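You operate a simulated robot arm through the tools that you are given. There is no shell and no other tool. Be economical: measure what you need, move in short steps, check, and stop when the job is done.

Carry out the task below with a simulated robot arm. There is one attempt and no reset: what you move stays moved.

## Task
Take the black dial module and leave it in the orange crate. Stack the box labelled "fuses" from the top of the black table on top of the box marked "bolts". Take the pink hooks box and put it on the top of the black table. Fetch the tall box from the long counter top and set it on the gold plate. Put the yellow card box on the long counter top away on the top of the blue bench. Take the blue reel from the top of the blue bench and put it on the top of the packing table. Pull the wooden door open. Do these in any order. Set down upright: pink hooks box, tall box.

Only the result counts: the job must be done as asked and must still hold three seconds after the hand-in. Knocking over, shifting, dropping, spilling or breaking anything else fails it.

## Robot
A 7-joint arm with a vacuum gripper on a trunk, on a base that drives. Base frame: it is fixed to the floor where the robot stands at the start and does not move with it; the origin is under the middle of the robot, x ahead of it, y to its left, z up; the surface under the hand at the start is at about z = 750. Readings come in mm, degrees, newtons and seconds.
Its first joint turns from -149.0 to 149.0 degrees. Places, roughly: black card box, green card box, white card box [750, -250, 750]; black dial module [750, 0, 750]; gold plate (9x9x1 cm) [400, 4900, 800]; orange crate (41x20x9 cm) [900, -400, 800]; pink hooks box [-1000, -1500, 750]; reel [6250, 750, 750]; tall box [500, 5250, 750]; top of the black table [800, -300, 800]; top of the blue bench [6200, 800, 800]; top of the packing table [6300, 4500, 800]; wooden door [-1100, -500, 800]; yellow card box [500, 7000, 750]. Payload 1.06 kg.
Tool frame: the origin (TCP) lies in the middle of the cups' lips, and z points out of the cups. The gripper has 1 cup of 24 mm across, covering 24 by 24 mm (tool x, y); the bellows give 8 mm. With the vacuum on, a cup seals on a smooth face that it is pressed against (1 to 4 N); it does not hold porous or soft things. The pull reaches 23 N.
Orientation is that of the tool frame in the base frame, as a unit quaternion [w, x, y, z]. With the cups facing straight down, the tool's x points along the base's -x, its y along +y and its z along -z.

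## Interface
- The arm moves only by the tool drive_tool. Its argument "steps" is a list of rows, each an object of numbers (a shift or turn left out is 0, a gripper value left out holds the last): "wx", "wy", "wz": the turn, a rotation vector about the tool's x, y, z in units of 8 degrees (1.0 is 8 degrees); "x", "y", "z": the shift along the tool's x, y, z in units of 20 mm (1.0 is 20 mm); "vacuum": the vacuum: 1 switches it on, -1 off. In form: [{"wx": .., "wy": .., "wz": .., "x": .., "y": .., "z": .., "vacuum": ..}, ...]. A call has 1 to 8 rows; each row shifts and turns the commanded pose from where the row before left it, along the tool's axes as they then stand. A call with a number of a shift or a turn outside -1 to 1 is refused whole. Rows are played at 5 a second. More than 50 mm and 8.6 degrees between two rows, or a gripper value outside its range, and nothing of the call is played. A pose out of reach is approached as far as the arm can. The call stops where the force on the tool passes 40 N (or 10 N more than at its start, if that is more) or the arm is blocked; 0.2 s more then pass. The pull builds up within a second once a cup has sealed. Time passes only in rows, and 0.2 s behind the last, so rows that do not move give it time. The reply holds the time, the measured pose of the TCP, the force on the tool along the base axes and the pull of the vacuum, in the units named above and with some noise, with the torque about the TCP (base axes, N m) and any sound that the robot's microphone picked up.
- Cameras (640 x 400 px; columns grow to the right, rows downward): "scene" is now at [-51.9, 106.1, 1514.7]; the picture's right is [-1.00, 0.09, 0.00], its down [0.08, 0.88, -0.46] and it looks along [-0.04, -0.46, -0.89] (base axes); focal length 214 px, centre (320, 200). "wrist" rides on the gripper at [78, 19, -96] in the tool frame; the picture's right is [-0.24, 0.97, 0.00], its down [-0.71, -0.17, -0.69] and it looks along [-0.67, -0.16, 0.73] (tool axes); focal length 243 px, centre (320, 200). There is no depth. A picture from a camera that has moved, and an enlarged one, comes with that camera's place and axes in the base frame and with its lens.
- capture(camera): a new picture of that camera. No time passes.
- slide_trunk(by): slides the trunk up (or, below 0, down) by that many mm; the arm and the scene camera ride with it, the base frame stays. It gives what a move gives, with no picture.
- roll_base(legs): drives the robot by 1 to 6 legs, each [ahead, turn to the left] in mm and degrees, along the robot's own axes; the way and the turn of a leg run together, so that a leg with both is an arc; at most 1500 mm and 180 degrees a leg. The arm and the cameras ride along, it lands a little off, and it stops where it bumps. It gives what a move gives.
- turn_head(pan, tilt): turns the head with the scene camera to pan (to the left, within 155 degrees either way) and tilt (down, from -29 to 69), counted from straight ahead of the robot. It gives what a move gives.
- zoom(camera, box): a new picture of the part [left, top, right, bottom] of that camera's present view, enlarged. No time passes.
- sign_off(): hands the job in; it is judged then, once.

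Go step by step. Nothing tells you exact positions but the pictures and the camera data: compare them with the known pose of the tool, close in by small moves and look again before you grip or let go. The budget is 196 turns and 162 pictures, counting those below and the enlarged ones. Unless the task says otherwise, let go and move clear before handing in.

The tools are called by a JSON object that holds its "method" and its "body". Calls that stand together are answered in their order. drive_tool: Moves the arm, as the interface text tells. Its arguments: {"type":"object","properties":{"steps":{"type":"array"}},"required":["steps"]} The other tools are called the same way: slide_trunk (by) slides the trunk up or down; roll_base (legs) drives the base; turn_head (pan, tilt) turns the head that bears the scene camera; capture (camera) takes a picture; zoom (camera, box) takes an enlarged picture of a part of a camera's view; sign_off () hands the job in.

At the start:

```text
time_s: 0.0
ee_pos: [480.9, -507.0, 1038.1]
tcp_rot: [0.0, 0.0, 1.0, 0.0]
ft_force: [-0.1, -1.1, -0.9]
wrist_torque: [-0.02, -0.03, 0.01]
pull: 0.0
trunk travel left (down, up): [-600.0, 110.0]
robot x, y, heading: [1.0, -0.9, -0.2]
head pan, tilt: [-95.3, 62.6]
```

scene: 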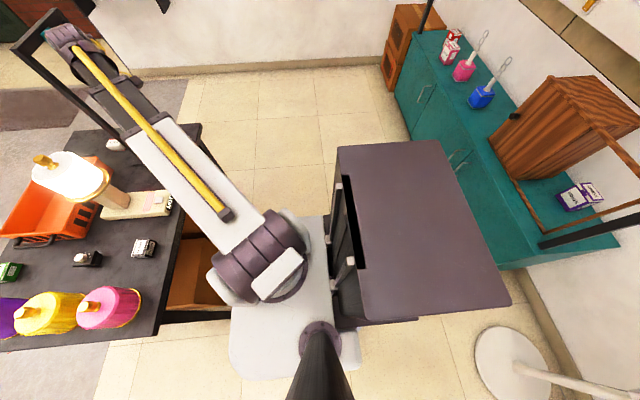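
wrist: 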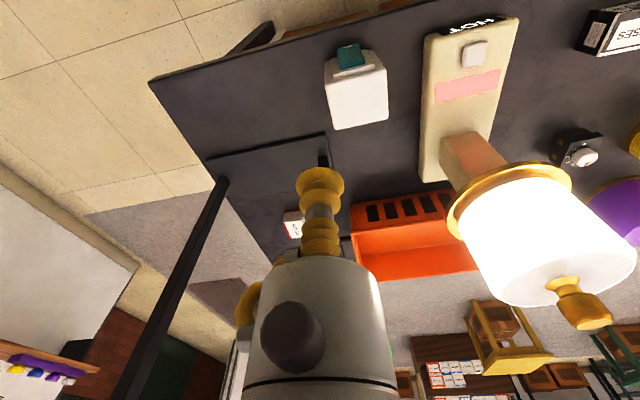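

I see the black table ahead (left of picture) and a teal cabinet behind right with the wooden cabinet. I'll look at the table from straight ahead first.

{"method": "turn_head", "body": {"pan": -10, "tilt": 50}}

{"method": "capture", "body": {"camera": "scene"}}

```text
time_s: 1.6
ee_pos: [483.4, -508.0, 1037.9]
tcp_rot: [0.0, 0.0, 1.0, -0.001]
ft_force: [0.1, 0.1, 0.6]
wrist_torque: [-0.01, -0.01, 0.0]
pull: 0.1
trunk travel left (down, up): [-600.0, 110.0]
robot x, y, heading: [2.3, -1.5, -0.0]
head pan, tilt: [-10.0, 50.0]
```

```text
159 pictures are left
camera scene: at [29.7, 156.0, 1530.2], right [-0.17, -0.98, 0.0], down [-0.75, 0.13, -0.64], along [0.63, -0.11, -0.77], focal length 214 px, centre (320, 200)
```

scene: 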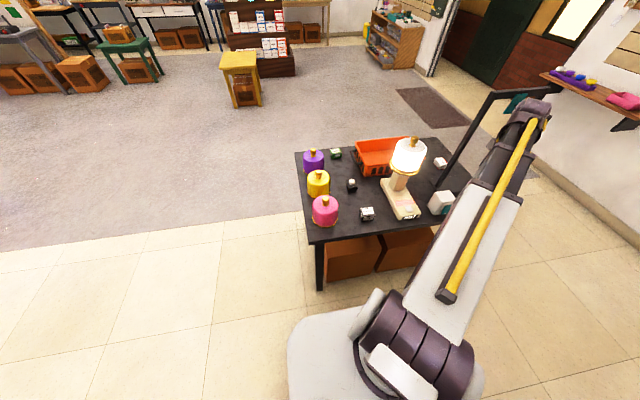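

{"method": "zoom", "body": {"camera": "scene", "box": [280, 120, 480, 245]}}

{"method": "zoom", "body": {"camera": "scene", "box": [310, 140, 410, 230]}}

```text
3.20 times, centred on (380, 182) of scene
camera zoom: at [29.7, 156.0, 1530.2], right [-0.17, -0.98, 0.0], down [-0.75, 0.13, -0.64], along [0.63, -0.11, -0.77], focal length 686 px, centre (128, 256)
```

zoom: 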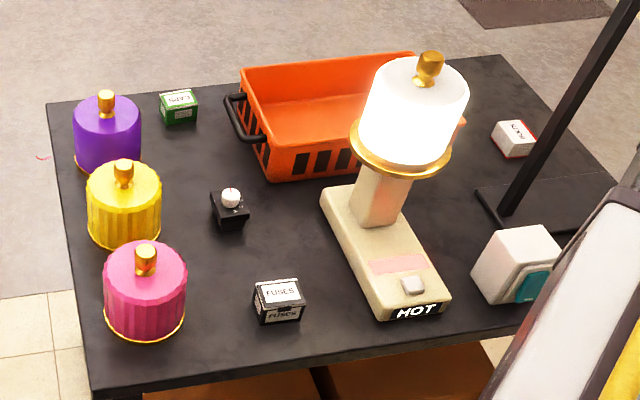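

```text
4.44 times, centred on (360, 185) of scene
camera zoom: at [29.7, 156.0, 1530.2], right [-0.17, -0.98, 0.0], down [-0.75, 0.13, -0.64], along [0.63, -0.11, -0.77], focal length 953 px, centre (142, 267)
```

zoom: 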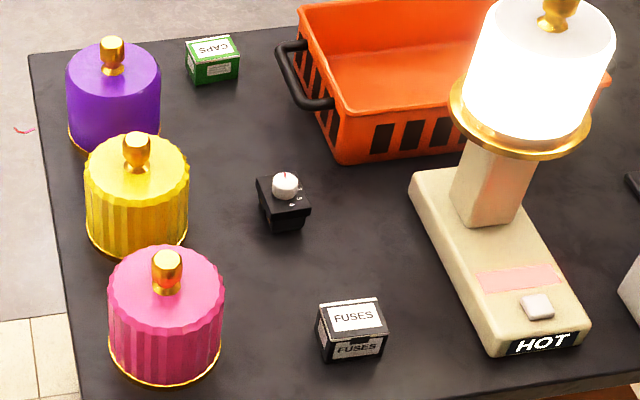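

Fuses box sits near (540,-140), dial module near (713,-118). Next, I read the white box and check the surroundings.

{"method": "zoom", "body": {"camera": "scene", "box": [410, 140, 470, 180]}}

{"method": "zoom", "body": {"camera": "wrist", "box": [240, 150, 400, 270]}}

```text
10.00 times, centred on (440, 160) of scene
camera zoom: at [29.7, 156.0, 1530.2], right [-0.17, -0.98, 0.0], down [-0.75, 0.13, -0.64], along [0.63, -0.11, -0.77], focal length 2145 px, centre (-880, 600)
```

zoom: 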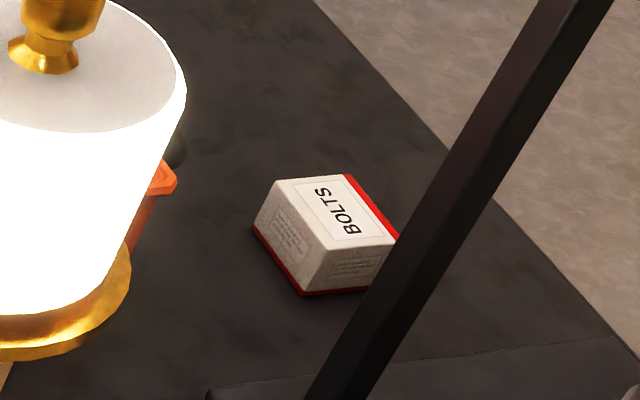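

```text
3.33 times, centred on (320, 210) of wrist
camera zoom: at [403.8, -488.5, 1132.8], right [0.24, 0.97, 0.0], down [0.71, -0.17, 0.69], along [0.67, -0.16, -0.73], focal length 809 px, centre (320, 167)
```

zoom: 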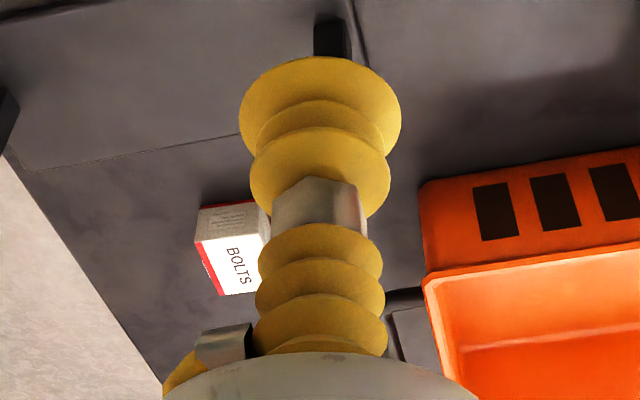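

Bolts box at about (790,-632), with a black post between it and the robot; the lamp (top ~z 1075) lies between the hand and the module. I raise the trunk and swing the base left to bring the hand over the dial module.

{"method": "slide_trunk", "body": {"by": 108}}

{"method": "roll_base", "body": {"legs": [[0, 37]]}}

{"method": "capture", "body": {"camera": "wrist"}}

{"method": "capture", "body": {"camera": "scene"}}

```text
time_s: 3.0
ee_pos: [482.8, -509.0, 1145.2]
tcp_rot: [0.0, 0.0, 1.0, 0.0]
ft_force: [0.4, 0.1, -0.7]
wrist_torque: [-0.01, -0.01, -0.01]
pull: 0.0
trunk travel left (down, up): [-708.0, 2.0]
robot x, y, heading: [-1.6, -4.0, 0.2]
head pan, tilt: [-10.0, 50.0]
```

```text
time_s: 5.1
ee_pos: [691.2, -119.9, 1145.5]
tcp_rot: [0.001, -0.315, 0.949, 0.0]
ft_force: [0.5, 0.4, -1.0]
wrist_torque: [-0.02, 0.01, -0.02]
pull: 0.1
trunk travel left (down, up): [-708.0, 2.0]
robot x, y, heading: [2.6, -0.5, 36.7]
head pan, tilt: [-10.0, 50.0]
```

```text
154 pictures are left
camera wrist: at [615.9, -150.2, 1240.8], right [-0.39, 0.92, 0.0], down [0.67, 0.29, 0.68], along [0.63, 0.27, -0.73], focal length 243 px, centre (320, 200)
```

wrist: 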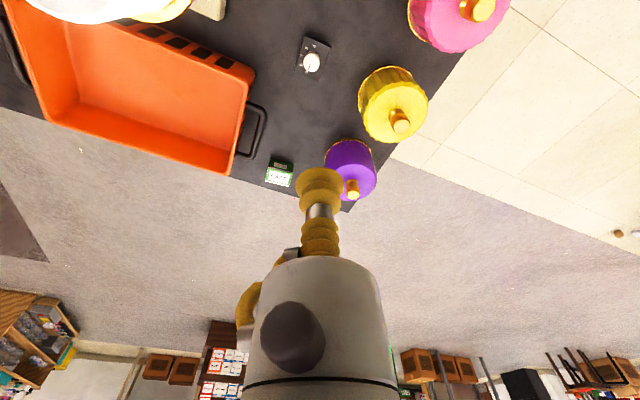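

```text
153 pictures are left
camera scene: at [-69.9, 143.7, 1638.2], right [0.45, -0.89, 0.0], down [-0.68, -0.34, -0.64], along [0.57, 0.29, -0.77], focal length 214 px, centre (320, 200)
```

scene: 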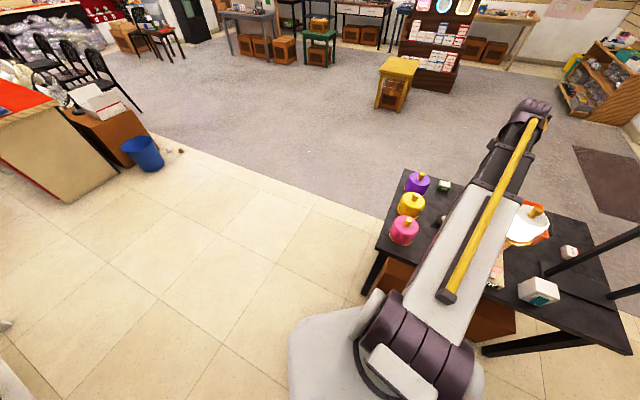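

The dial module sits close under the hand at about (715,-121). I zoom to see which face is best to grip.

{"method": "zoom", "body": {"camera": "wrist", "box": [280, 25, 344, 90]}}

{"method": "zoom", "body": {"camera": "wrist", "box": [0, 0, 280, 175]}}

```text
6.15 times, centred on (312, 58) of wrist
camera zoom: at [615.9, -150.2, 1240.8], right [-0.39, 0.92, 0.0], down [0.67, 0.29, 0.68], along [0.63, 0.27, -0.73], focal length 1493 px, centre (369, 1077)
```

zoom: 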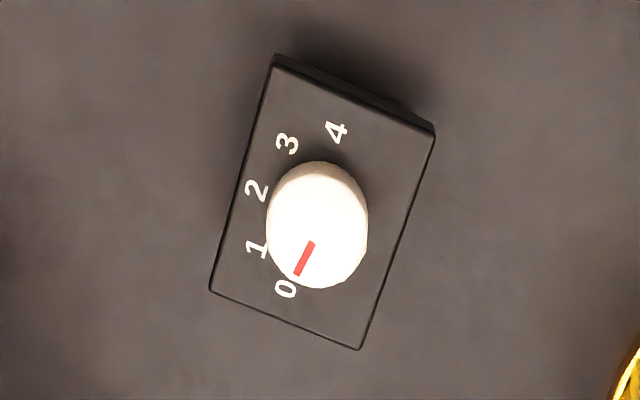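

```text
2.29 times, centred on (140, 88) of wrist
camera zoom: at [615.9, -150.2, 1240.8], right [-0.39, 0.92, 0.0], down [0.67, 0.29, 0.68], along [0.63, 0.27, -0.73], focal length 555 px, centre (731, 457)
```

zoom: 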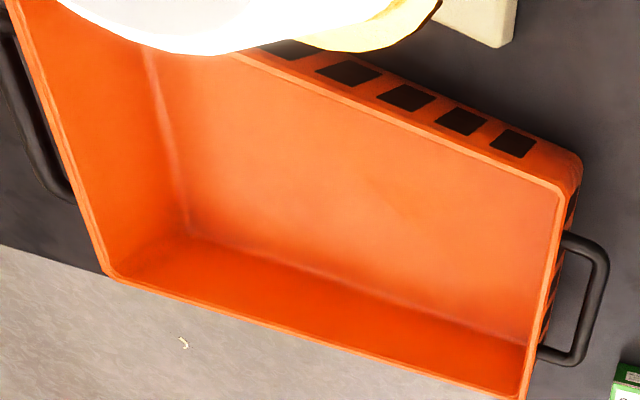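

The knob (~26 mm) is the grip face. I centre over it and lower the trunk to about 70 mm above it.

{"method": "drive_tool", "body": {"steps": [{"x": -0.82, "y": -0.74}]}}

{"method": "slide_trunk", "body": {"by": -265}}

{"method": "capture", "body": {"camera": "wrist"}}

```text
time_s: 5.5
ee_pos: [712.3, -121.4, 1145.4]
tcp_rot: [-0.001, -0.315, 0.949, 0.001]
ft_force: [-0.1, 0.5, -0.8]
wrist_torque: [0.02, -0.01, 0.0]
pull: 0.1
trunk travel left (down, up): [-708.0, 2.0]
robot x, y, heading: [0.3, -1.2, 36.9]
head pan, tilt: [-10.0, 50.0]
```

```text
time_s: 8.2
ee_pos: [710.6, -121.1, 880.1]
tcp_rot: [0.0, -0.315, 0.949, 0.0]
ft_force: [0.0, 0.3, 0.0]
wrist_torque: [0.0, 0.0, 0.0]
pull: 0.0
trunk travel left (down, up): [-443.0, 267.0]
robot x, y, heading: [0.3, 1.1, 36.9]
head pan, tilt: [-10.0, 50.0]
```

```text
150 pictures are left
camera wrist: at [637.9, -152.2, 975.8], right [-0.39, 0.92, 0.0], down [0.67, 0.29, 0.69], along [0.63, 0.27, -0.73], focal length 243 px, centre (320, 200)
```

wrist: 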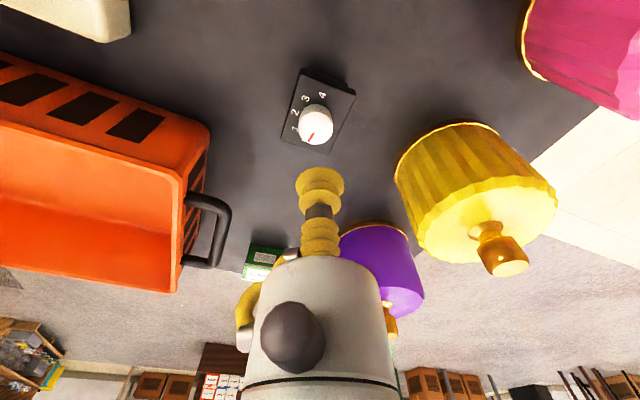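

{"method": "zoom", "body": {"camera": "wrist", "box": [270, 60, 370, 200]}}

```text
2.86 times, centred on (320, 130) of wrist
camera zoom: at [637.9, -152.2, 975.8], right [-0.39, 0.92, 0.0], down [0.67, 0.29, 0.69], along [0.63, 0.27, -0.73], focal length 693 px, centre (320, 400)
```

zoom: 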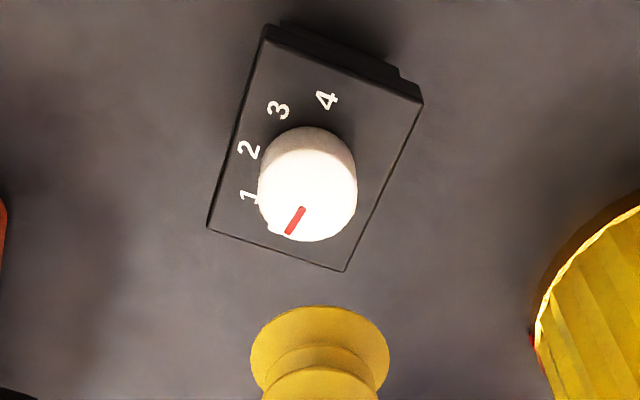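

Knob top triangulates to (721,-120,800). I shift 9 mm and descend to 20 mm above, then look again.

{"method": "drive_tool", "body": {"steps": [{"x": -0.4, "y": -0.235, "z": 1}, {"z": 1}, {"z": 1}, {}]}}

{"method": "zoom", "body": {"camera": "wrist", "box": [270, 100, 370, 200]}}

```text
time_s: 9.2
ee_pos: [721.4, -120.0, 820.7]
tcp_rot: [0.0, -0.315, 0.949, 0.0]
ft_force: [0.4, 1.0, -0.1]
wrist_torque: [0.0, 0.05, 0.04]
pull: 0.1
trunk travel left (down, up): [-443.0, 267.0]
robot x, y, heading: [0.9, -0.1, 36.9]
head pan, tilt: [-10.0, 50.0]
```

```text
4.00 times, centred on (320, 150) of wrist
camera zoom: at [647.0, -151.4, 916.0], right [-0.39, 0.92, 0.0], down [0.67, 0.29, 0.69], along [0.63, 0.27, -0.73], focal length 970 px, centre (320, 400)
```

zoom: 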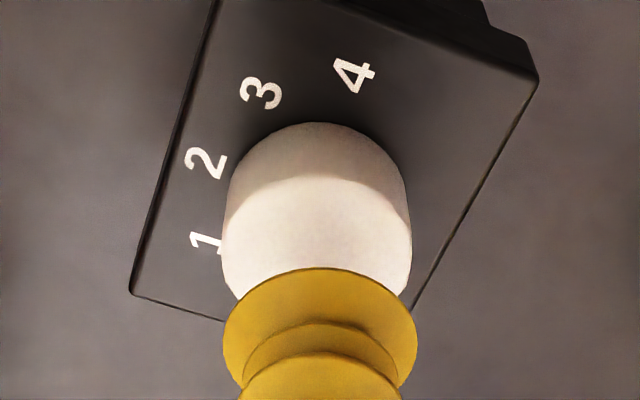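

Alignment is within a millimetre. I press down gently with vacuum on.

{"method": "drive_tool", "body": {"steps": [{"y": -0.03, "z": 0.9, "vacuum": 1}, {"z": 0.2}, {"z": 0.1}, {}, {}, {}, {}]}}

```text
time_s: 10.8
ee_pos: [722.2, -120.2, 796.1]
tcp_rot: [0.001, -0.315, 0.949, -0.001]
ft_force: [3.1, 0.7, 12.7]
wrist_torque: [-0.07, 0.11, -0.03]
pull: 23.1
trunk travel left (down, up): [-443.0, 267.0]
robot x, y, heading: [0.6, 3.2, 36.7]
head pan, tilt: [-10.0, 50.0]
```

Sealed at full pull. I raise the trunk, roll a little ahead and swing right so the arm reaches the crate without crowding the lamp.

{"method": "slide_trunk", "body": {"by": 230}}

{"method": "roll_base", "body": {"legs": [[180, 0], [0, -18]]}}

{"method": "capture", "body": {"camera": "wrist"}}

{"method": "capture", "body": {"camera": "scene"}}

```text
time_s: 13.3
ee_pos: [720.8, -120.6, 1026.2]
tcp_rot: [0.0, -0.314, 0.949, 0.0]
ft_force: [1.0, -0.5, -0.9]
wrist_torque: [0.02, -0.02, -0.02]
pull: 23.1
trunk travel left (down, up): [-673.0, 37.0]
robot x, y, heading: [2.3, -0.7, 36.7]
head pan, tilt: [-10.0, 50.0]
```

```text
time_s: 14.8
ee_pos: [836.1, -41.7, 1026.2]
tcp_rot: [0.001, -0.304, 0.953, 0.0]
ft_force: [0.2, 0.3, -0.8]
wrist_torque: [0.03, -0.02, 0.0]
pull: 22.6
trunk travel left (down, up): [-673.0, 37.0]
robot x, y, heading: [114.0, 95.2, 35.1]
head pan, tilt: [-10.0, 50.0]
stopped in leg 1: the robot was blocked; the commanded pose is now the measured one
```

```text
147 pictures are left
camera wrist: at [761.7, -70.7, 1121.3], right [-0.37, 0.93, 0.0], down [0.68, 0.27, 0.68], along [0.64, 0.25, -0.73], focal length 243 px, centre (320, 200)
```

wrist: 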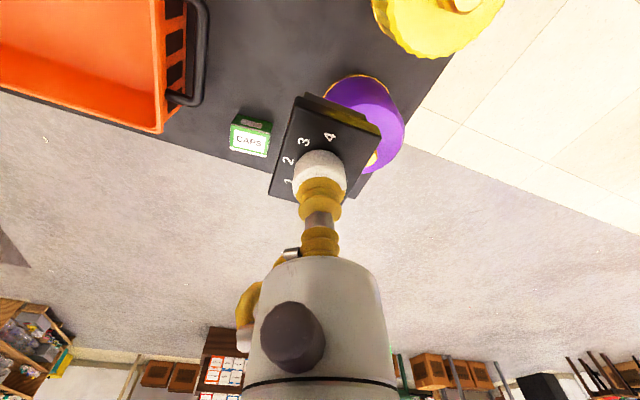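

```text
146 pictures are left
camera scene: at [50.3, 243.2, 1603.3], right [0.42, -0.91, 0.0], down [-0.69, -0.32, -0.64], along [0.58, 0.27, -0.77], focal length 214 px, centre (320, 200)
```

scene: 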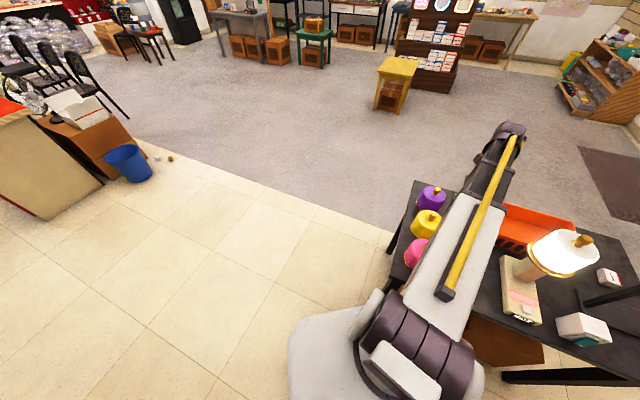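

The base touched the table's edge; I back off slightly, swing a bit right, and continue with the arm.

{"method": "roll_base", "body": {"legs": [[-60, 0], [0, -8]]}}

{"method": "turn_head", "body": {"pan": -45, "tilt": 50}}

{"method": "capture", "body": {"camera": "scene"}}

```text
time_s: 16.4
ee_pos: [759.2, -175.2, 1027.0]
tcp_rot: [-0.001, -0.237, 0.971, 0.0]
ft_force: [0.9, -0.1, -0.1]
wrist_torque: [0.0, 0.01, 0.01]
pull: 22.9
trunk travel left (down, up): [-673.0, 37.0]
robot x, y, heading: [64.2, 62.7, 27.1]
head pan, tilt: [-10.0, 50.0]
```

```text
time_s: 17.4
ee_pos: [759.9, -174.4, 1026.3]
tcp_rot: [0.0, -0.236, 0.972, 0.0]
ft_force: [0.3, 0.3, -0.7]
wrist_torque: [0.0, 0.0, 0.02]
pull: 22.6
trunk travel left (down, up): [-673.0, 37.0]
robot x, y, heading: [66.5, 63.3, 26.8]
head pan, tilt: [-45.0, 50.0]
```

```text
145 pictures are left
camera scene: at [20.8, 169.9, 1603.2], right [-0.31, -0.95, 0.0], down [-0.73, 0.23, -0.64], along [0.61, -0.2, -0.77], focal length 214 px, centre (320, 200)
```

scene: 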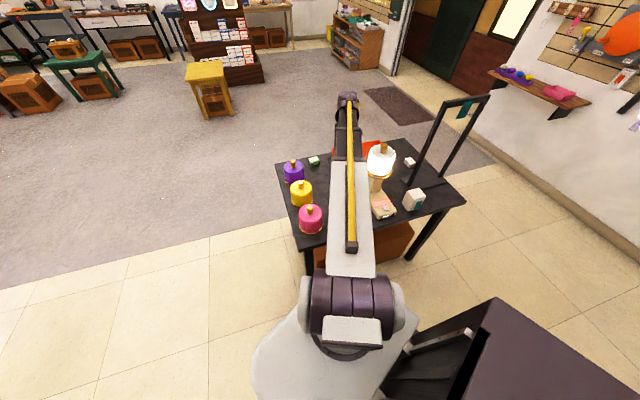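

Arm is clear of the lamp. Moving the module over the crate's left part.

{"method": "drive_tool", "body": {"steps": [{"x": -0.5, "y": -0.9}, {"x": -0.5, "y": -0.9}, {"x": -0.5, "y": -0.9}, {"x": -0.5, "y": -0.9}, {"x": -0.5, "y": -0.9}, {"x": -0.5, "y": -0.9}, {"x": -0.5, "y": -0.9}]}}

{"method": "capture", "body": {"camera": "wrist"}}

{"method": "capture", "body": {"camera": "scene"}}

```text
time_s: 19.0
ee_pos: [882.1, -255.5, 1026.0]
tcp_rot: [0.0, -0.238, 0.971, 0.0]
ft_force: [-0.1, -0.6, -0.1]
wrist_torque: [-0.02, 0.02, 0.0]
pull: 23.0
trunk travel left (down, up): [-673.0, 37.0]
robot x, y, heading: [66.4, 62.4, 26.9]
head pan, tilt: [-45.0, 50.0]
```

```text
144 pictures are left
camera wrist: at [802.5, -273.7, 1120.7], right [-0.24, 0.97, 0.0], down [0.71, 0.17, 0.68], along [0.67, 0.16, -0.73], focal length 243 px, centre (320, 200)
```

wrist: 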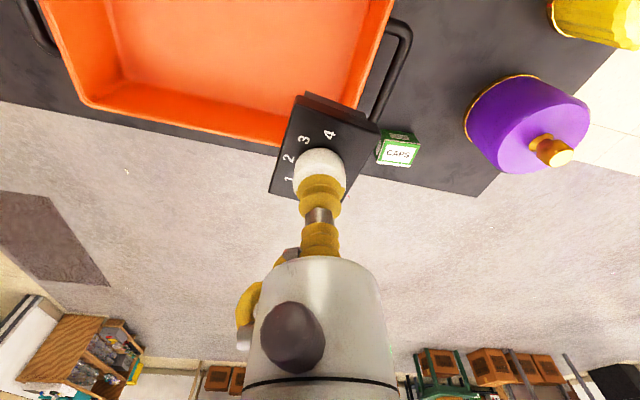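

```text
143 pictures are left
camera scene: at [20.9, 169.8, 1603.2], right [-0.31, -0.95, 0.0], down [-0.73, 0.24, -0.64], along [0.61, -0.2, -0.77], focal length 214 px, centre (320, 200)
```

scene: 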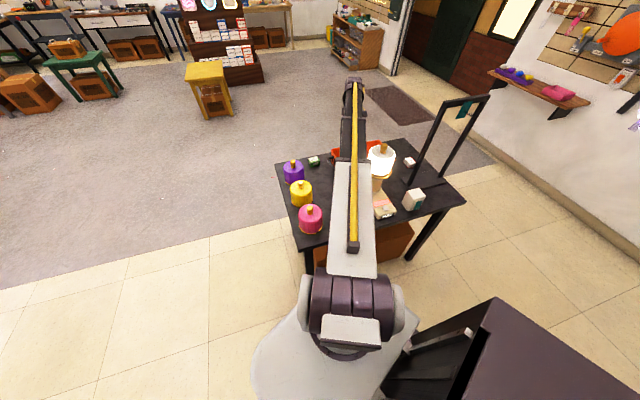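

Module hovers over the crate; I nudge 12 mm deeper in and lower by the trunk to just above the crate floor.

{"method": "drive_tool", "body": {"steps": [{"x": 0.27, "y": -0.53}]}}

{"method": "slide_trunk", "body": {"by": -130}}

{"method": "capture", "body": {"camera": "wrist"}}

{"method": "capture", "body": {"camera": "scene"}}

```text
time_s: 19.4
ee_pos: [880.5, -266.7, 1026.1]
tcp_rot: [0.0, -0.237, 0.971, 0.0]
ft_force: [0.7, -0.5, -0.5]
wrist_torque: [0.02, -0.01, 0.01]
pull: 22.5
trunk travel left (down, up): [-673.0, 37.0]
robot x, y, heading: [67.1, 65.7, 27.1]
head pan, tilt: [-45.0, 50.0]
```

```text
time_s: 20.9
ee_pos: [880.1, -266.8, 896.4]
tcp_rot: [0.0, -0.237, 0.972, 0.0]
ft_force: [-0.1, -0.7, -0.6]
wrist_torque: [0.03, 0.01, -0.01]
pull: 22.8
trunk travel left (down, up): [-543.0, 167.0]
robot x, y, heading: [68.4, 63.0, 27.0]
head pan, tilt: [-45.0, 50.0]
```

```text
142 pictures are left
camera wrist: at [801.9, -285.2, 991.0], right [-0.24, 0.97, 0.0], down [0.71, 0.17, 0.68], along [0.67, 0.16, -0.73], focal length 243 px, centre (320, 200)
```

wrist: 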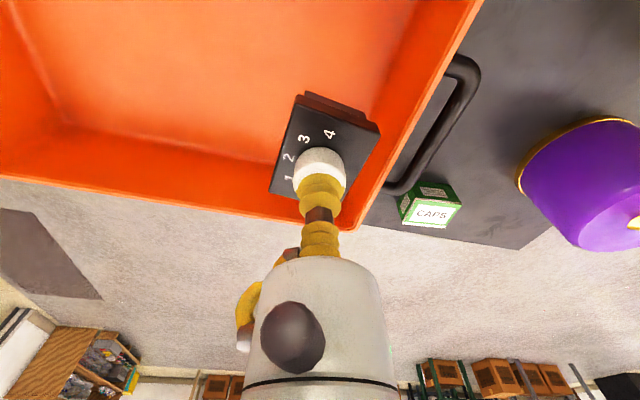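

```text
141 pictures are left
camera scene: at [20.7, 169.9, 1473.3], right [-0.31, -0.95, 0.0], down [-0.73, 0.24, -0.64], along [0.61, -0.2, -0.77], focal length 214 px, centre (320, 200)
```

scene: 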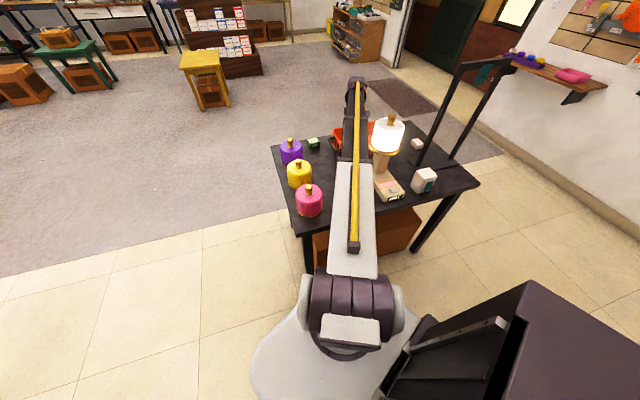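

The module is aligned with the crate; nudge 8 mm more from the side wall and lower to just above the floor.

{"method": "drive_tool", "body": {"steps": [{"x": 0.4, "y": -0.24}]}}

{"method": "slide_trunk", "body": {"by": -78}}

{"method": "capture", "body": {"camera": "wrist"}}

```text
time_s: 21.3
ee_pos: [875.2, -274.5, 894.9]
tcp_rot: [0.0, -0.237, 0.972, 0.0]
ft_force: [0.2, 0.8, -1.0]
wrist_torque: [0.0, -0.01, 0.04]
pull: 23.1
trunk travel left (down, up): [-543.0, 167.0]
robot x, y, heading: [68.8, 63.6, 26.9]
head pan, tilt: [-45.0, 50.0]
```

```text
time_s: 22.5
ee_pos: [875.4, -274.4, 818.2]
tcp_rot: [0.0, -0.237, 0.972, 0.0]
ft_force: [-0.4, -0.4, -0.8]
wrist_torque: [0.0, 0.02, 0.03]
pull: 22.6
trunk travel left (down, up): [-465.0, 245.0]
robot x, y, heading: [66.0, 63.4, 26.9]
head pan, tilt: [-45.0, 50.0]
```

```text
140 pictures are left
camera wrist: at [796.7, -293.2, 912.9], right [-0.24, 0.97, 0.0], down [0.71, 0.17, 0.69], along [0.67, 0.16, -0.73], focal length 243 px, centre (320, 200)
```

wrist: 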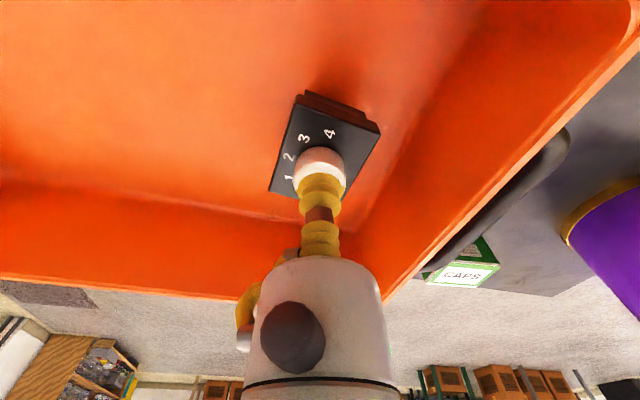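

Clear of the walls. Lower in small steps to touch the floor.

{"method": "drive_tool", "body": {"steps": [{"z": 0.25}, {"z": 0.2}, {}]}}

```text
time_s: 23.3
ee_pos: [876.2, -273.9, 807.8]
tcp_rot: [0.0, -0.237, 0.971, 0.0]
ft_force: [0.3, -0.2, -1.1]
wrist_torque: [0.01, 0.02, 0.02]
pull: 23.2
trunk travel left (down, up): [-465.0, 245.0]
robot x, y, heading: [62.4, 65.2, 26.9]
head pan, tilt: [-45.0, 50.0]
```

{"method": "drive_tool", "body": {"steps": [{"z": 0.15}, {}]}}

```text
time_s: 23.9
ee_pos: [875.8, -274.3, 807.1]
tcp_rot: [0.001, -0.238, 0.971, 0.0]
ft_force: [5.1, -0.7, 13.5]
wrist_torque: [-0.04, 0.13, 0.0]
pull: 22.6
trunk travel left (down, up): [-465.0, 245.0]
robot x, y, heading: [65.9, 64.7, 27.1]
head pan, tilt: [-45.0, 50.0]
```

It has touched down; release and rise.

{"method": "drive_tool", "body": {"steps": [{"vacuum": -1}, {}, {}, {"z": -0.3}, {"z": -0.7}, {"z": -1}, {"z": -1}]}}

{"method": "capture", "body": {"camera": "wrist"}}

```text
time_s: 25.5
ee_pos: [876.2, -274.8, 865.3]
tcp_rot: [0.0, -0.237, 0.971, 0.0]
ft_force: [-0.7, 0.1, 0.1]
wrist_torque: [0.02, 0.02, 0.04]
pull: 0.1
trunk travel left (down, up): [-465.0, 245.0]
robot x, y, heading: [67.5, 64.7, 27.2]
head pan, tilt: [-45.0, 50.0]
```

```text
139 pictures are left
camera wrist: at [796.8, -293.1, 961.0], right [-0.24, 0.97, 0.0], down [0.71, 0.17, 0.68], along [0.66, 0.16, -0.73], focal length 243 px, centre (320, 200)
```

wrist: 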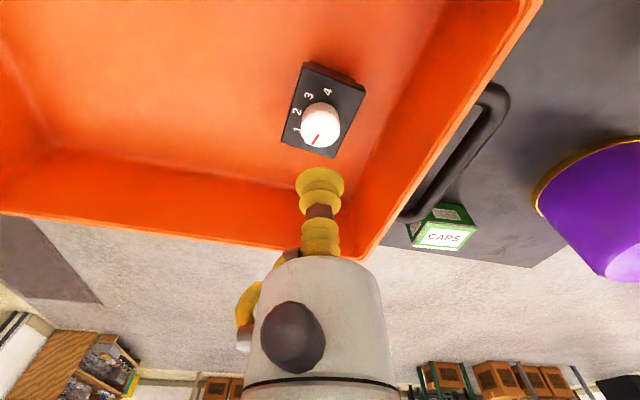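

Dial module is in the crate. Next the fuses box: raise, swing left and back the base off.

{"method": "slide_trunk", "body": {"by": 170}}

{"method": "roll_base", "body": {"legs": [[0, 12], [-150, 0]]}}

```text
time_s: 27.4
ee_pos: [875.8, -273.9, 1035.4]
tcp_rot: [-0.001, -0.237, 0.972, -0.001]
ft_force: [0.5, 0.6, -0.5]
wrist_torque: [-0.03, 0.01, -0.02]
pull: 0.1
trunk travel left (down, up): [-635.0, 75.0]
robot x, y, heading: [63.7, 64.1, 27.2]
head pan, tilt: [-45.0, 50.0]
```

```text
time_s: 29.6
ee_pos: [810.7, -193.8, 1036.3]
tcp_rot: [-0.001, -0.336, 0.942, 0.001]
ft_force: [0.3, 0.0, 0.1]
wrist_torque: [0.0, -0.01, 0.03]
pull: 0.2
trunk travel left (down, up): [-635.0, 75.0]
robot x, y, heading: [-50.9, -34.3, 38.8]
head pan, tilt: [-45.0, 50.0]
```

{"method": "drive_tool", "body": {"steps": [{"x": 0.8, "y": 0.97}, {"x": 0.8, "y": 0.97}, {"x": 0.8, "y": 0.97}, {"x": 0.8, "y": 0.97}, {"x": 0.8, "y": 0.97}, {"x": 0.8, "y": 0.97}, {"x": 0.8, "y": 0.97}, {"x": 0.8, "y": 0.97}]}}

{"method": "drive_tool", "body": {"steps": [{"x": 0.8, "y": 0.97}, {"x": 0.8, "y": 0.97}, {"x": 0.8, "y": 0.97}]}}

{"method": "slide_trunk", "body": {"by": -130}}

{"method": "capture", "body": {"camera": "wrist"}}

```text
time_s: 31.4
ee_pos: [612.7, -154.9, 1036.1]
tcp_rot: [0.0, -0.337, 0.941, -0.001]
ft_force: [0.4, -0.3, -0.3]
wrist_torque: [-0.01, -0.04, 0.01]
pull: 0.1
trunk travel left (down, up): [-635.0, 75.0]
robot x, y, heading: [-50.6, -26.9, 39.3]
head pan, tilt: [-45.0, 50.0]
```

```text
time_s: 32.1
ee_pos: [538.8, -139.7, 1037.5]
tcp_rot: [0.0, -0.338, 0.941, 0.0]
ft_force: [-0.5, -0.4, 0.1]
wrist_torque: [0.05, -0.01, -0.02]
pull: 0.1
trunk travel left (down, up): [-635.0, 75.0]
robot x, y, heading: [-52.3, -30.6, 38.9]
head pan, tilt: [-45.0, 50.0]
```

```text
time_s: 33.7
ee_pos: [539.6, -139.5, 906.9]
tcp_rot: [0.0, -0.337, 0.941, 0.0]
ft_force: [0.9, 0.7, 0.0]
wrist_torque: [-0.01, 0.0, 0.03]
pull: 0.0
trunk travel left (down, up): [-505.0, 205.0]
robot x, y, heading: [-50.8, -31.9, 39.2]
head pan, tilt: [-45.0, 50.0]
```

```text
138 pictures are left
camera wrist: at [466.7, -174.7, 1001.4], right [-0.44, 0.9, 0.0], down [0.66, 0.32, 0.68], along [0.62, 0.3, -0.73], focal length 243 px, centre (320, 200)
```

wrist: 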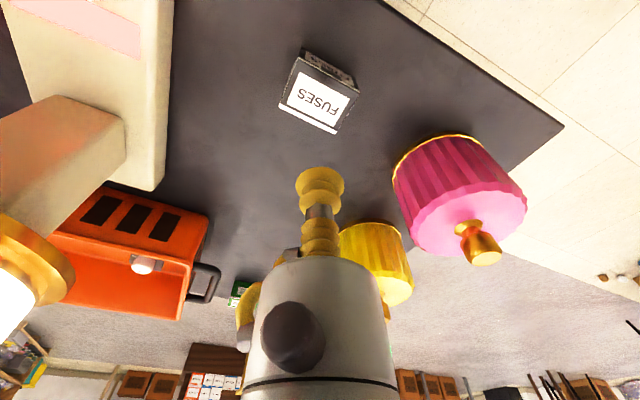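

Fuses box lies just under the cup. Lower further and check.

{"method": "slide_trunk", "body": {"by": -85}}

{"method": "zoom", "body": {"camera": "wrist", "box": [240, 60, 400, 220]}}

```text
time_s: 34.9
ee_pos: [539.6, -139.6, 821.9]
tcp_rot: [-0.001, -0.337, 0.942, 0.0]
ft_force: [-0.2, -0.5, 0.9]
wrist_torque: [0.02, -0.03, -0.03]
pull: 0.0
trunk travel left (down, up): [-420.0, 290.0]
robot x, y, heading: [-51.9, -31.5, 39.1]
head pan, tilt: [-45.0, 50.0]
```

```text
2.50 times, centred on (320, 140) of wrist
camera zoom: at [466.7, -174.7, 916.3], right [-0.44, 0.9, 0.0], down [0.66, 0.32, 0.68], along [0.62, 0.3, -0.73], focal length 606 px, centre (320, 350)
```

zoom: 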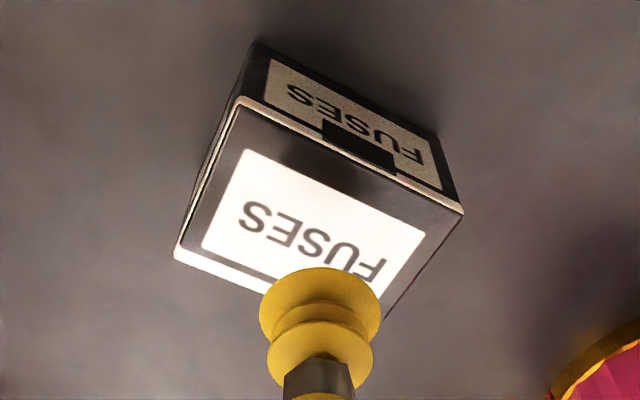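

Box top at about z 788, centred under the cup. Press with vacuum on.

{"method": "drive_tool", "body": {"steps": [{"z": 0.8, "vacuum": 1}, {"z": 0.7}, {"z": 0.2}, {"z": 0.1}, {}, {}, {}]}}

```text
time_s: 36.5
ee_pos: [539.5, -140.6, 785.3]
tcp_rot: [0.0, -0.337, 0.942, 0.0]
ft_force: [4.2, 0.2, 10.9]
wrist_torque: [0.0, 0.01, -0.01]
pull: 23.2
trunk travel left (down, up): [-420.0, 290.0]
robot x, y, heading: [-50.2, -31.6, 39.3]
head pan, tilt: [-45.0, 50.0]
```

Fuses box held. I lift it, then look backward to learn the robot's own rear shape before driving around.

{"method": "slide_trunk", "body": {"by": 270}}

{"method": "turn_head", "body": {"pan": -130, "tilt": 55}}

{"method": "capture", "body": {"camera": "scene"}}

{"method": "turn_head", "body": {"pan": 130, "tilt": 40}}

{"method": "capture", "body": {"camera": "scene"}}

{"method": "turn_head", "body": {"pan": 10, "tilt": 25}}

{"method": "capture", "body": {"camera": "scene"}}

```text
time_s: 39.3
ee_pos: [539.8, -140.3, 1054.7]
tcp_rot: [0.0, -0.337, 0.942, 0.0]
ft_force: [0.1, -0.2, -0.9]
wrist_torque: [0.01, 0.05, 0.0]
pull: 22.8
trunk travel left (down, up): [-690.0, 20.0]
robot x, y, heading: [-50.5, -28.5, 38.9]
head pan, tilt: [-45.0, 50.0]
```

```text
time_s: 40.9
ee_pos: [540.9, -139.9, 1054.8]
tcp_rot: [0.0, -0.337, 0.941, 0.0]
ft_force: [-0.3, 0.5, -0.6]
wrist_torque: [0.02, 0.02, -0.03]
pull: 23.2
trunk travel left (down, up): [-690.0, 20.0]
robot x, y, heading: [-47.9, -31.1, 38.9]
head pan, tilt: [-130.0, 55.0]
```

```text
136 pictures are left
camera scene: at [-195.1, -0.9, 1613.7], right [-1.0, 0.02, 0.0], down [0.01, 0.82, -0.57], along [-0.01, -0.57, -0.82], focal length 214 px, centre (320, 200)
```

scene: 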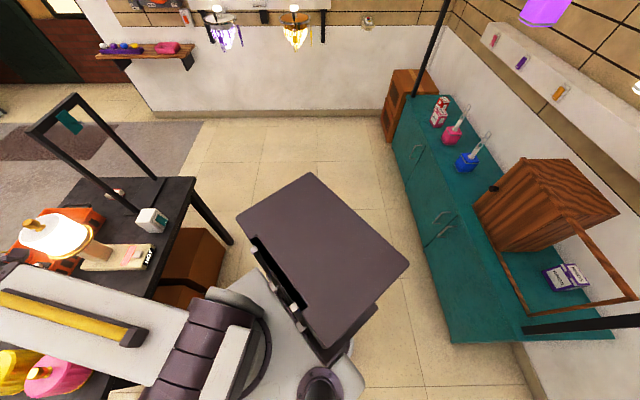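

```text
time_s: 44.5
ee_pos: [540.1, -139.9, 1055.8]
tcp_rot: [-0.001, -0.337, 0.941, 0.0]
ft_force: [-0.5, 0.5, -0.4]
wrist_torque: [-0.01, -0.01, 0.0]
pull: 22.7
trunk travel left (down, up): [-690.0, 20.0]
robot x, y, heading: [-47.1, -33.3, 39.1]
head pan, tilt: [130.0, 40.0]
```

```text
135 pictures are left
camera scene: at [-277.5, 87.4, 1634.4], right [0.19, 0.98, 0.0], down [0.63, -0.12, -0.77], along [-0.75, 0.15, -0.64], focal length 214 px, centre (320, 200)
```

scene: 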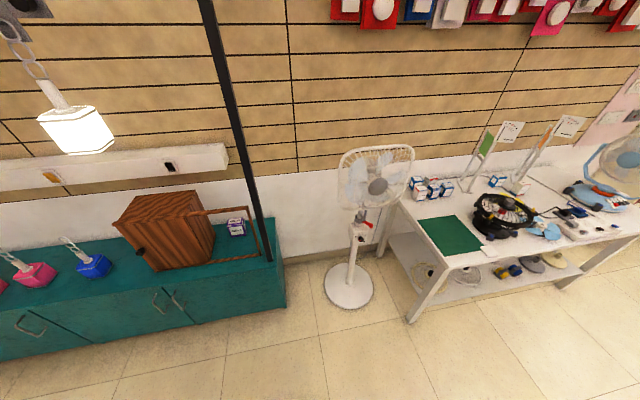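

```text
time_s: 46.5
ee_pos: [540.5, -140.1, 1056.4]
tcp_rot: [0.0, -0.337, 0.942, 0.001]
ft_force: [0.2, 0.5, -0.8]
wrist_torque: [0.0, 0.02, 0.0]
pull: 23.0
trunk travel left (down, up): [-690.0, 20.0]
robot x, y, heading: [-53.5, -32.9, 39.1]
head pan, tilt: [10.0, 25.0]
```

```text
134 pictures are left
camera scene: at [-133.7, 140.9, 1657.7], right [0.76, -0.65, 0.0], down [-0.28, -0.32, -0.91], along [0.59, 0.69, -0.42], focal length 214 px, centre (320, 200)
```

scene: 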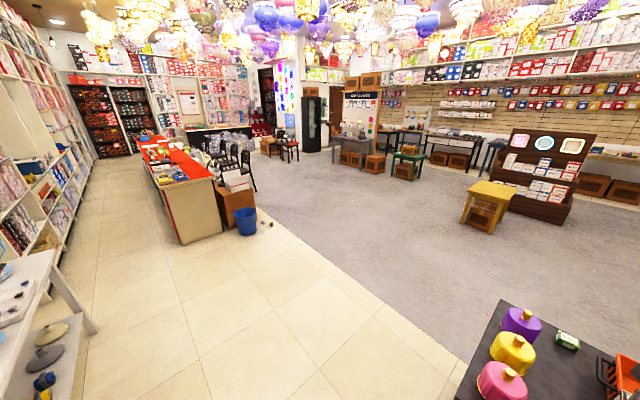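

Free floor lies to the left and behind the table. I drive around the table's left to its rear side with the box held high.

{"method": "roll_base", "body": {"legs": [[0, 36], [850, 0], [0, -75]]}}

{"method": "roll_base", "body": {"legs": [[1320, 0], [0, -90], [700, 0]]}}

{"method": "turn_head", "body": {"pan": -55, "tilt": 45}}

{"method": "capture", "body": {"camera": "scene"}}

```text
time_s: 56.0
ee_pos: [550.5, 328.6, 1055.6]
tcp_rot: [-0.001, -0.002, 1.0, 0.001]
ft_force: [-0.4, -0.1, -0.8]
wrist_torque: [-0.01, 0.0, 0.05]
pull: 22.9
trunk travel left (down, up): [-690.0, 20.0]
robot x, y, heading: [158.7, 784.2, -0.1]
head pan, tilt: [10.0, 25.0]
```

```text
time_s: 69.9
ee_pos: [990.3, -304.8, 1055.0]
tcp_rot: [0.0, 0.72, 0.693, 0.0]
ft_force: [-0.3, 0.1, -0.3]
wrist_torque: [0.01, -0.02, -0.02]
pull: 22.7
trunk travel left (down, up): [-690.0, 20.0]
robot x, y, heading: [1464.2, 69.4, -92.2]
head pan, tilt: [10.0, 25.0]
```

```text
time_s: 71.3
ee_pos: [991.8, -304.3, 1055.1]
tcp_rot: [0.0, 0.72, 0.694, 0.0]
ft_force: [1.3, 0.3, -2.1]
wrist_torque: [-0.04, 0.01, -0.03]
pull: 22.5
trunk travel left (down, up): [-690.0, 20.0]
robot x, y, heading: [1460.6, 68.5, -92.5]
head pan, tilt: [-55.0, 45.0]
```

```text
133 pictures are left
camera scene: at [1564.7, 60.1, 1627.2], right [-0.54, 0.84, 0.0], down [0.6, 0.38, -0.71], along [-0.6, -0.38, -0.71], focal length 214 px, centre (320, 200)
```

scene: 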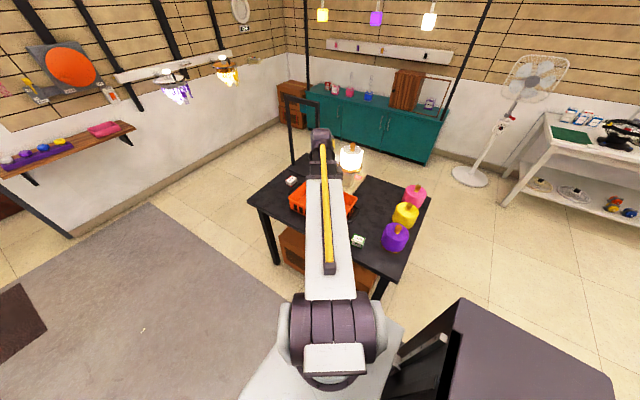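

Now behind the table, bolts box at about (795,-632). Roll 260 mm more and bring the wrist camera over.

{"method": "roll_base", "body": {"legs": [[260, 0]]}}

{"method": "capture", "body": {"camera": "wrist"}}

```text
time_s: 73.1
ee_pos: [980.1, -562.2, 1054.5]
tcp_rot: [0.0, 0.721, 0.693, 0.0]
ft_force: [-0.5, -0.4, 0.0]
wrist_torque: [0.0, -0.01, 0.0]
pull: 22.6
trunk travel left (down, up): [-690.0, 20.0]
robot x, y, heading: [1449.0, -188.8, -92.3]
head pan, tilt: [-55.0, 45.0]
```

```text
132 pictures are left
camera wrist: at [1000.2, -484.3, 1150.5], right [0.96, -0.27, 0.0], down [-0.2, -0.7, 0.68], along [-0.19, -0.66, -0.73], focal length 243 px, centre (320, 200)
```

wrist: 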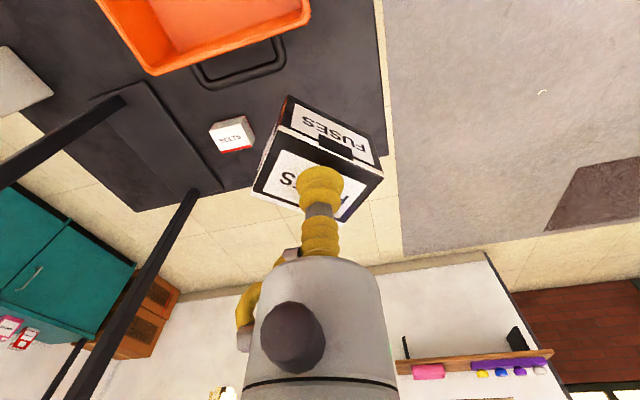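

Bolts box at roughly (808,-629), the gate stands ~150 mm beyond. I move the hand nearly over it.

{"method": "drive_tool", "body": {"steps": [{"x": -0.41, "y": -0.956}, {"x": -0.41, "y": -0.956}, {"x": -0.41, "y": -0.956}, {"x": -0.41, "y": -0.956}, {"x": -0.41, "y": -0.956}, {"x": -0.41, "y": -0.956}, {"x": -0.41, "y": -0.956}, {"x": -0.41, "y": -0.956}]}}

{"method": "capture", "body": {"camera": "wrist"}}

{"method": "zoom", "body": {"camera": "scene", "box": [220, 100, 420, 225]}}

```text
time_s: 74.9
ee_pos: [822.6, -622.0, 1055.2]
tcp_rot: [-0.001, 0.72, 0.694, 0.0]
ft_force: [-0.8, 0.8, -1.7]
wrist_torque: [0.01, 0.02, 0.05]
pull: 23.0
trunk travel left (down, up): [-690.0, 20.0]
robot x, y, heading: [1453.9, -195.3, -92.4]
head pan, tilt: [-55.0, 45.0]
```

```text
131 pictures are left
camera wrist: at [844.3, -544.2, 1149.8], right [0.96, -0.27, 0.0], down [-0.2, -0.7, 0.68], along [-0.19, -0.66, -0.73], focal length 243 px, centre (320, 200)
```

wrist: 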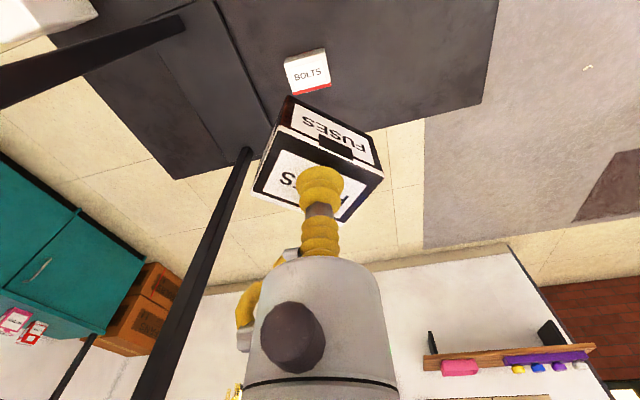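

```text
3.20 times, centred on (320, 162) of scene
camera zoom: at [1553.4, -199.0, 1627.2], right [-0.54, 0.84, 0.0], down [0.6, 0.38, -0.71], along [-0.6, -0.38, -0.71], focal length 686 px, centre (320, 320)
```

zoom: 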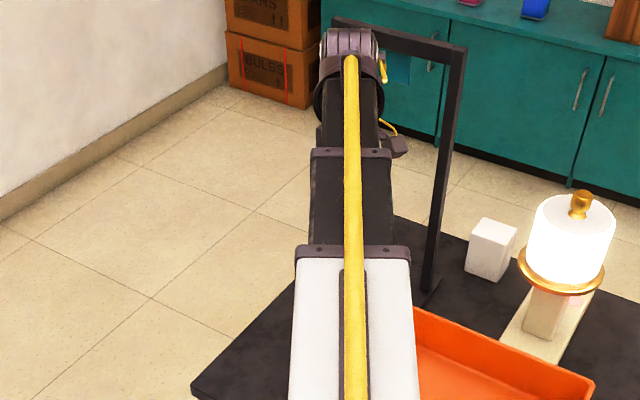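

{"method": "zoom", "body": {"camera": "wrist", "box": [260, 30, 380, 130]}}

```text
4.00 times, centred on (320, 80) of wrist
camera zoom: at [844.3, -544.2, 1149.8], right [0.96, -0.27, 0.0], down [-0.2, -0.7, 0.68], along [-0.19, -0.66, -0.73], focal length 970 px, centre (320, 680)
```

zoom: 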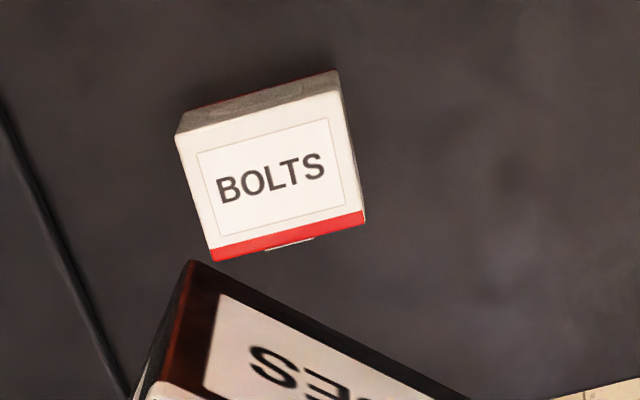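

Bolts top centre ≈ (801,-640,785), long side along x. I turn the held box +38° so that it lines up, and shift to over the bolts box.

{"method": "drive_tool", "body": {"steps": [{"wz": -0.96}, {"wz": -0.96}, {"wz": -0.96}, {"wz": -0.96}, {"wz": -0.96}, {}]}}

{"method": "capture", "body": {"camera": "wrist"}}

```text
time_s: 76.3
ee_pos: [823.6, -622.1, 1055.8]
tcp_rot: [0.001, 0.452, 0.892, -0.001]
ft_force: [-1.2, 0.9, -1.6]
wrist_torque: [-0.02, -0.01, 0.0]
pull: 22.7
trunk travel left (down, up): [-690.0, 20.0]
robot x, y, heading: [1452.8, -192.4, -92.6]
head pan, tilt: [-55.0, 45.0]
```

```text
128 pictures are left
camera wrist: at [792.2, -546.9, 1150.7], right [0.92, 0.39, 0.0], down [0.28, -0.67, 0.68], along [0.26, -0.63, -0.73], focal length 243 px, centre (320, 200)
```

wrist: 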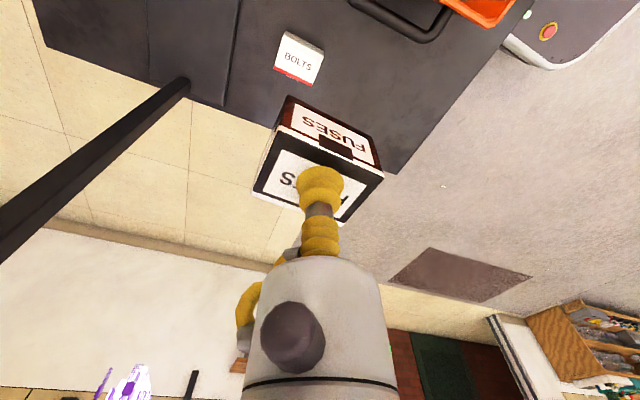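

{"method": "drive_tool", "body": {"steps": [{"x": -0.06, "y": -0.73}, {"x": -0.06, "y": -0.73}]}}

{"method": "slide_trunk", "body": {"by": -160}}

{"method": "capture", "body": {"camera": "wrist"}}

{"method": "capture", "body": {"camera": "scene"}}

```text
time_s: 76.9
ee_pos: [800.9, -641.4, 1054.4]
tcp_rot: [0.0, 0.452, 0.892, -0.001]
ft_force: [0.7, 0.0, 0.0]
wrist_torque: [0.03, 0.02, -0.01]
pull: 23.2
trunk travel left (down, up): [-690.0, 20.0]
robot x, y, heading: [1452.5, -192.6, -92.8]
head pan, tilt: [-55.0, 45.0]
```

```text
time_s: 78.8
ee_pos: [801.3, -640.6, 894.8]
tcp_rot: [0.0, 0.453, 0.892, 0.0]
ft_force: [-0.1, 0.2, -0.6]
wrist_torque: [-0.01, -0.04, 0.02]
pull: 23.1
trunk travel left (down, up): [-530.0, 180.0]
robot x, y, heading: [1450.7, -194.9, -92.5]
head pan, tilt: [-55.0, 45.0]
```

```text
127 pictures are left
camera wrist: at [770.1, -566.3, 991.0], right [0.92, 0.38, 0.0], down [0.28, -0.67, 0.68], along [0.26, -0.63, -0.73], focal length 243 px, centre (320, 200)
```

wrist: 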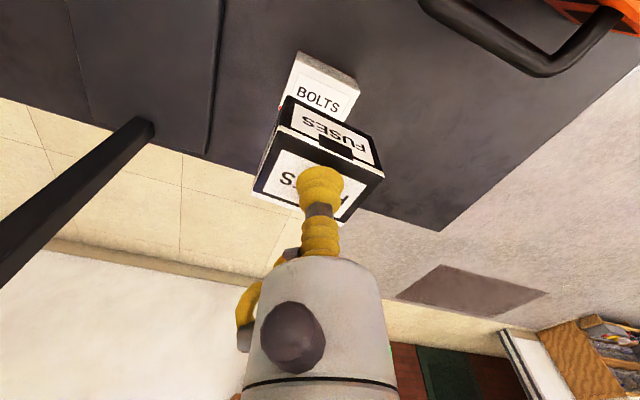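

```text
126 pictures are left
camera scene: at [1553.6, -198.9, 1467.2], right [-0.54, 0.84, 0.0], down [0.6, 0.38, -0.71], along [-0.6, -0.38, -0.71], focal length 214 px, centre (320, 200)
```

scene: 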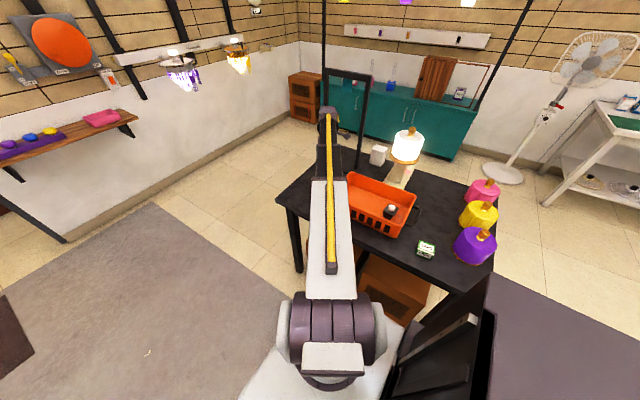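

{"method": "zoom", "body": {"camera": "wrist", "box": [240, 40, 400, 220]}}

```text
2.22 times, centred on (320, 130) of wrist
camera zoom: at [770.1, -566.3, 991.0], right [0.92, 0.38, 0.0], down [0.28, -0.67, 0.68], along [0.26, -0.63, -0.73], focal length 539 px, centre (320, 356)
```

zoom: 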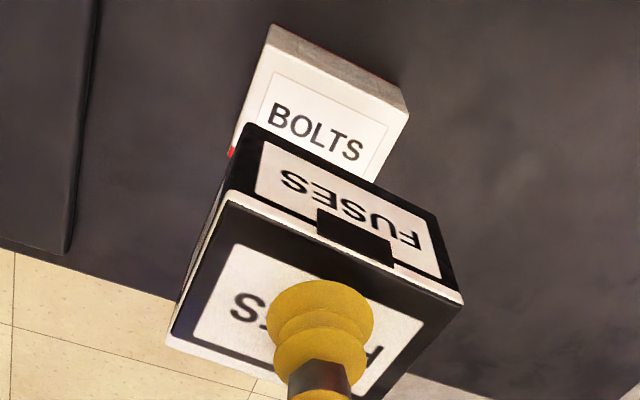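

Fuses box lines up with the bolts box within ~2 mm. Lower to just above, then step to contact.

{"method": "slide_trunk", "body": {"by": -62}}

{"method": "zoom", "body": {"camera": "wrist", "box": [240, 40, 400, 220]}}

```text
time_s: 79.8
ee_pos: [801.4, -642.5, 834.0]
tcp_rot: [0.0, 0.452, 0.892, 0.0]
ft_force: [-0.3, 0.3, -1.1]
wrist_torque: [-0.02, -0.01, 0.05]
pull: 22.6
trunk travel left (down, up): [-468.0, 242.0]
robot x, y, heading: [1446.3, -189.5, -92.4]
head pan, tilt: [-55.0, 45.0]
```

```text
2.22 times, centred on (320, 130) of wrist
camera zoom: at [770.1, -566.3, 929.0], right [0.92, 0.38, 0.0], down [0.28, -0.67, 0.68], along [0.26, -0.63, -0.73], focal length 539 px, centre (320, 356)
```

zoom: 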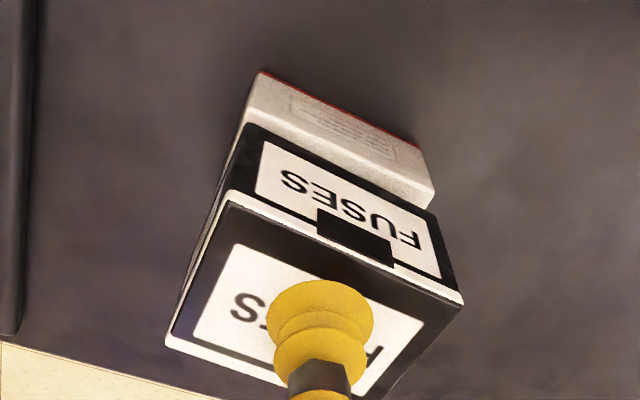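

{"method": "drive_tool", "body": {"steps": [{"z": 0.3}, {"z": 0.15}, {}]}}

```text
time_s: 80.6
ee_pos: [800.1, -639.9, 825.9]
tcp_rot: [0.0, 0.453, 0.892, 0.0]
ft_force: [-1.5, -0.5, 7.0]
wrist_torque: [-0.01, 0.0, -0.01]
pull: 23.3
trunk travel left (down, up): [-468.0, 242.0]
robot x, y, heading: [1449.8, -191.9, -92.6]
head pan, tilt: [-55.0, 45.0]
```

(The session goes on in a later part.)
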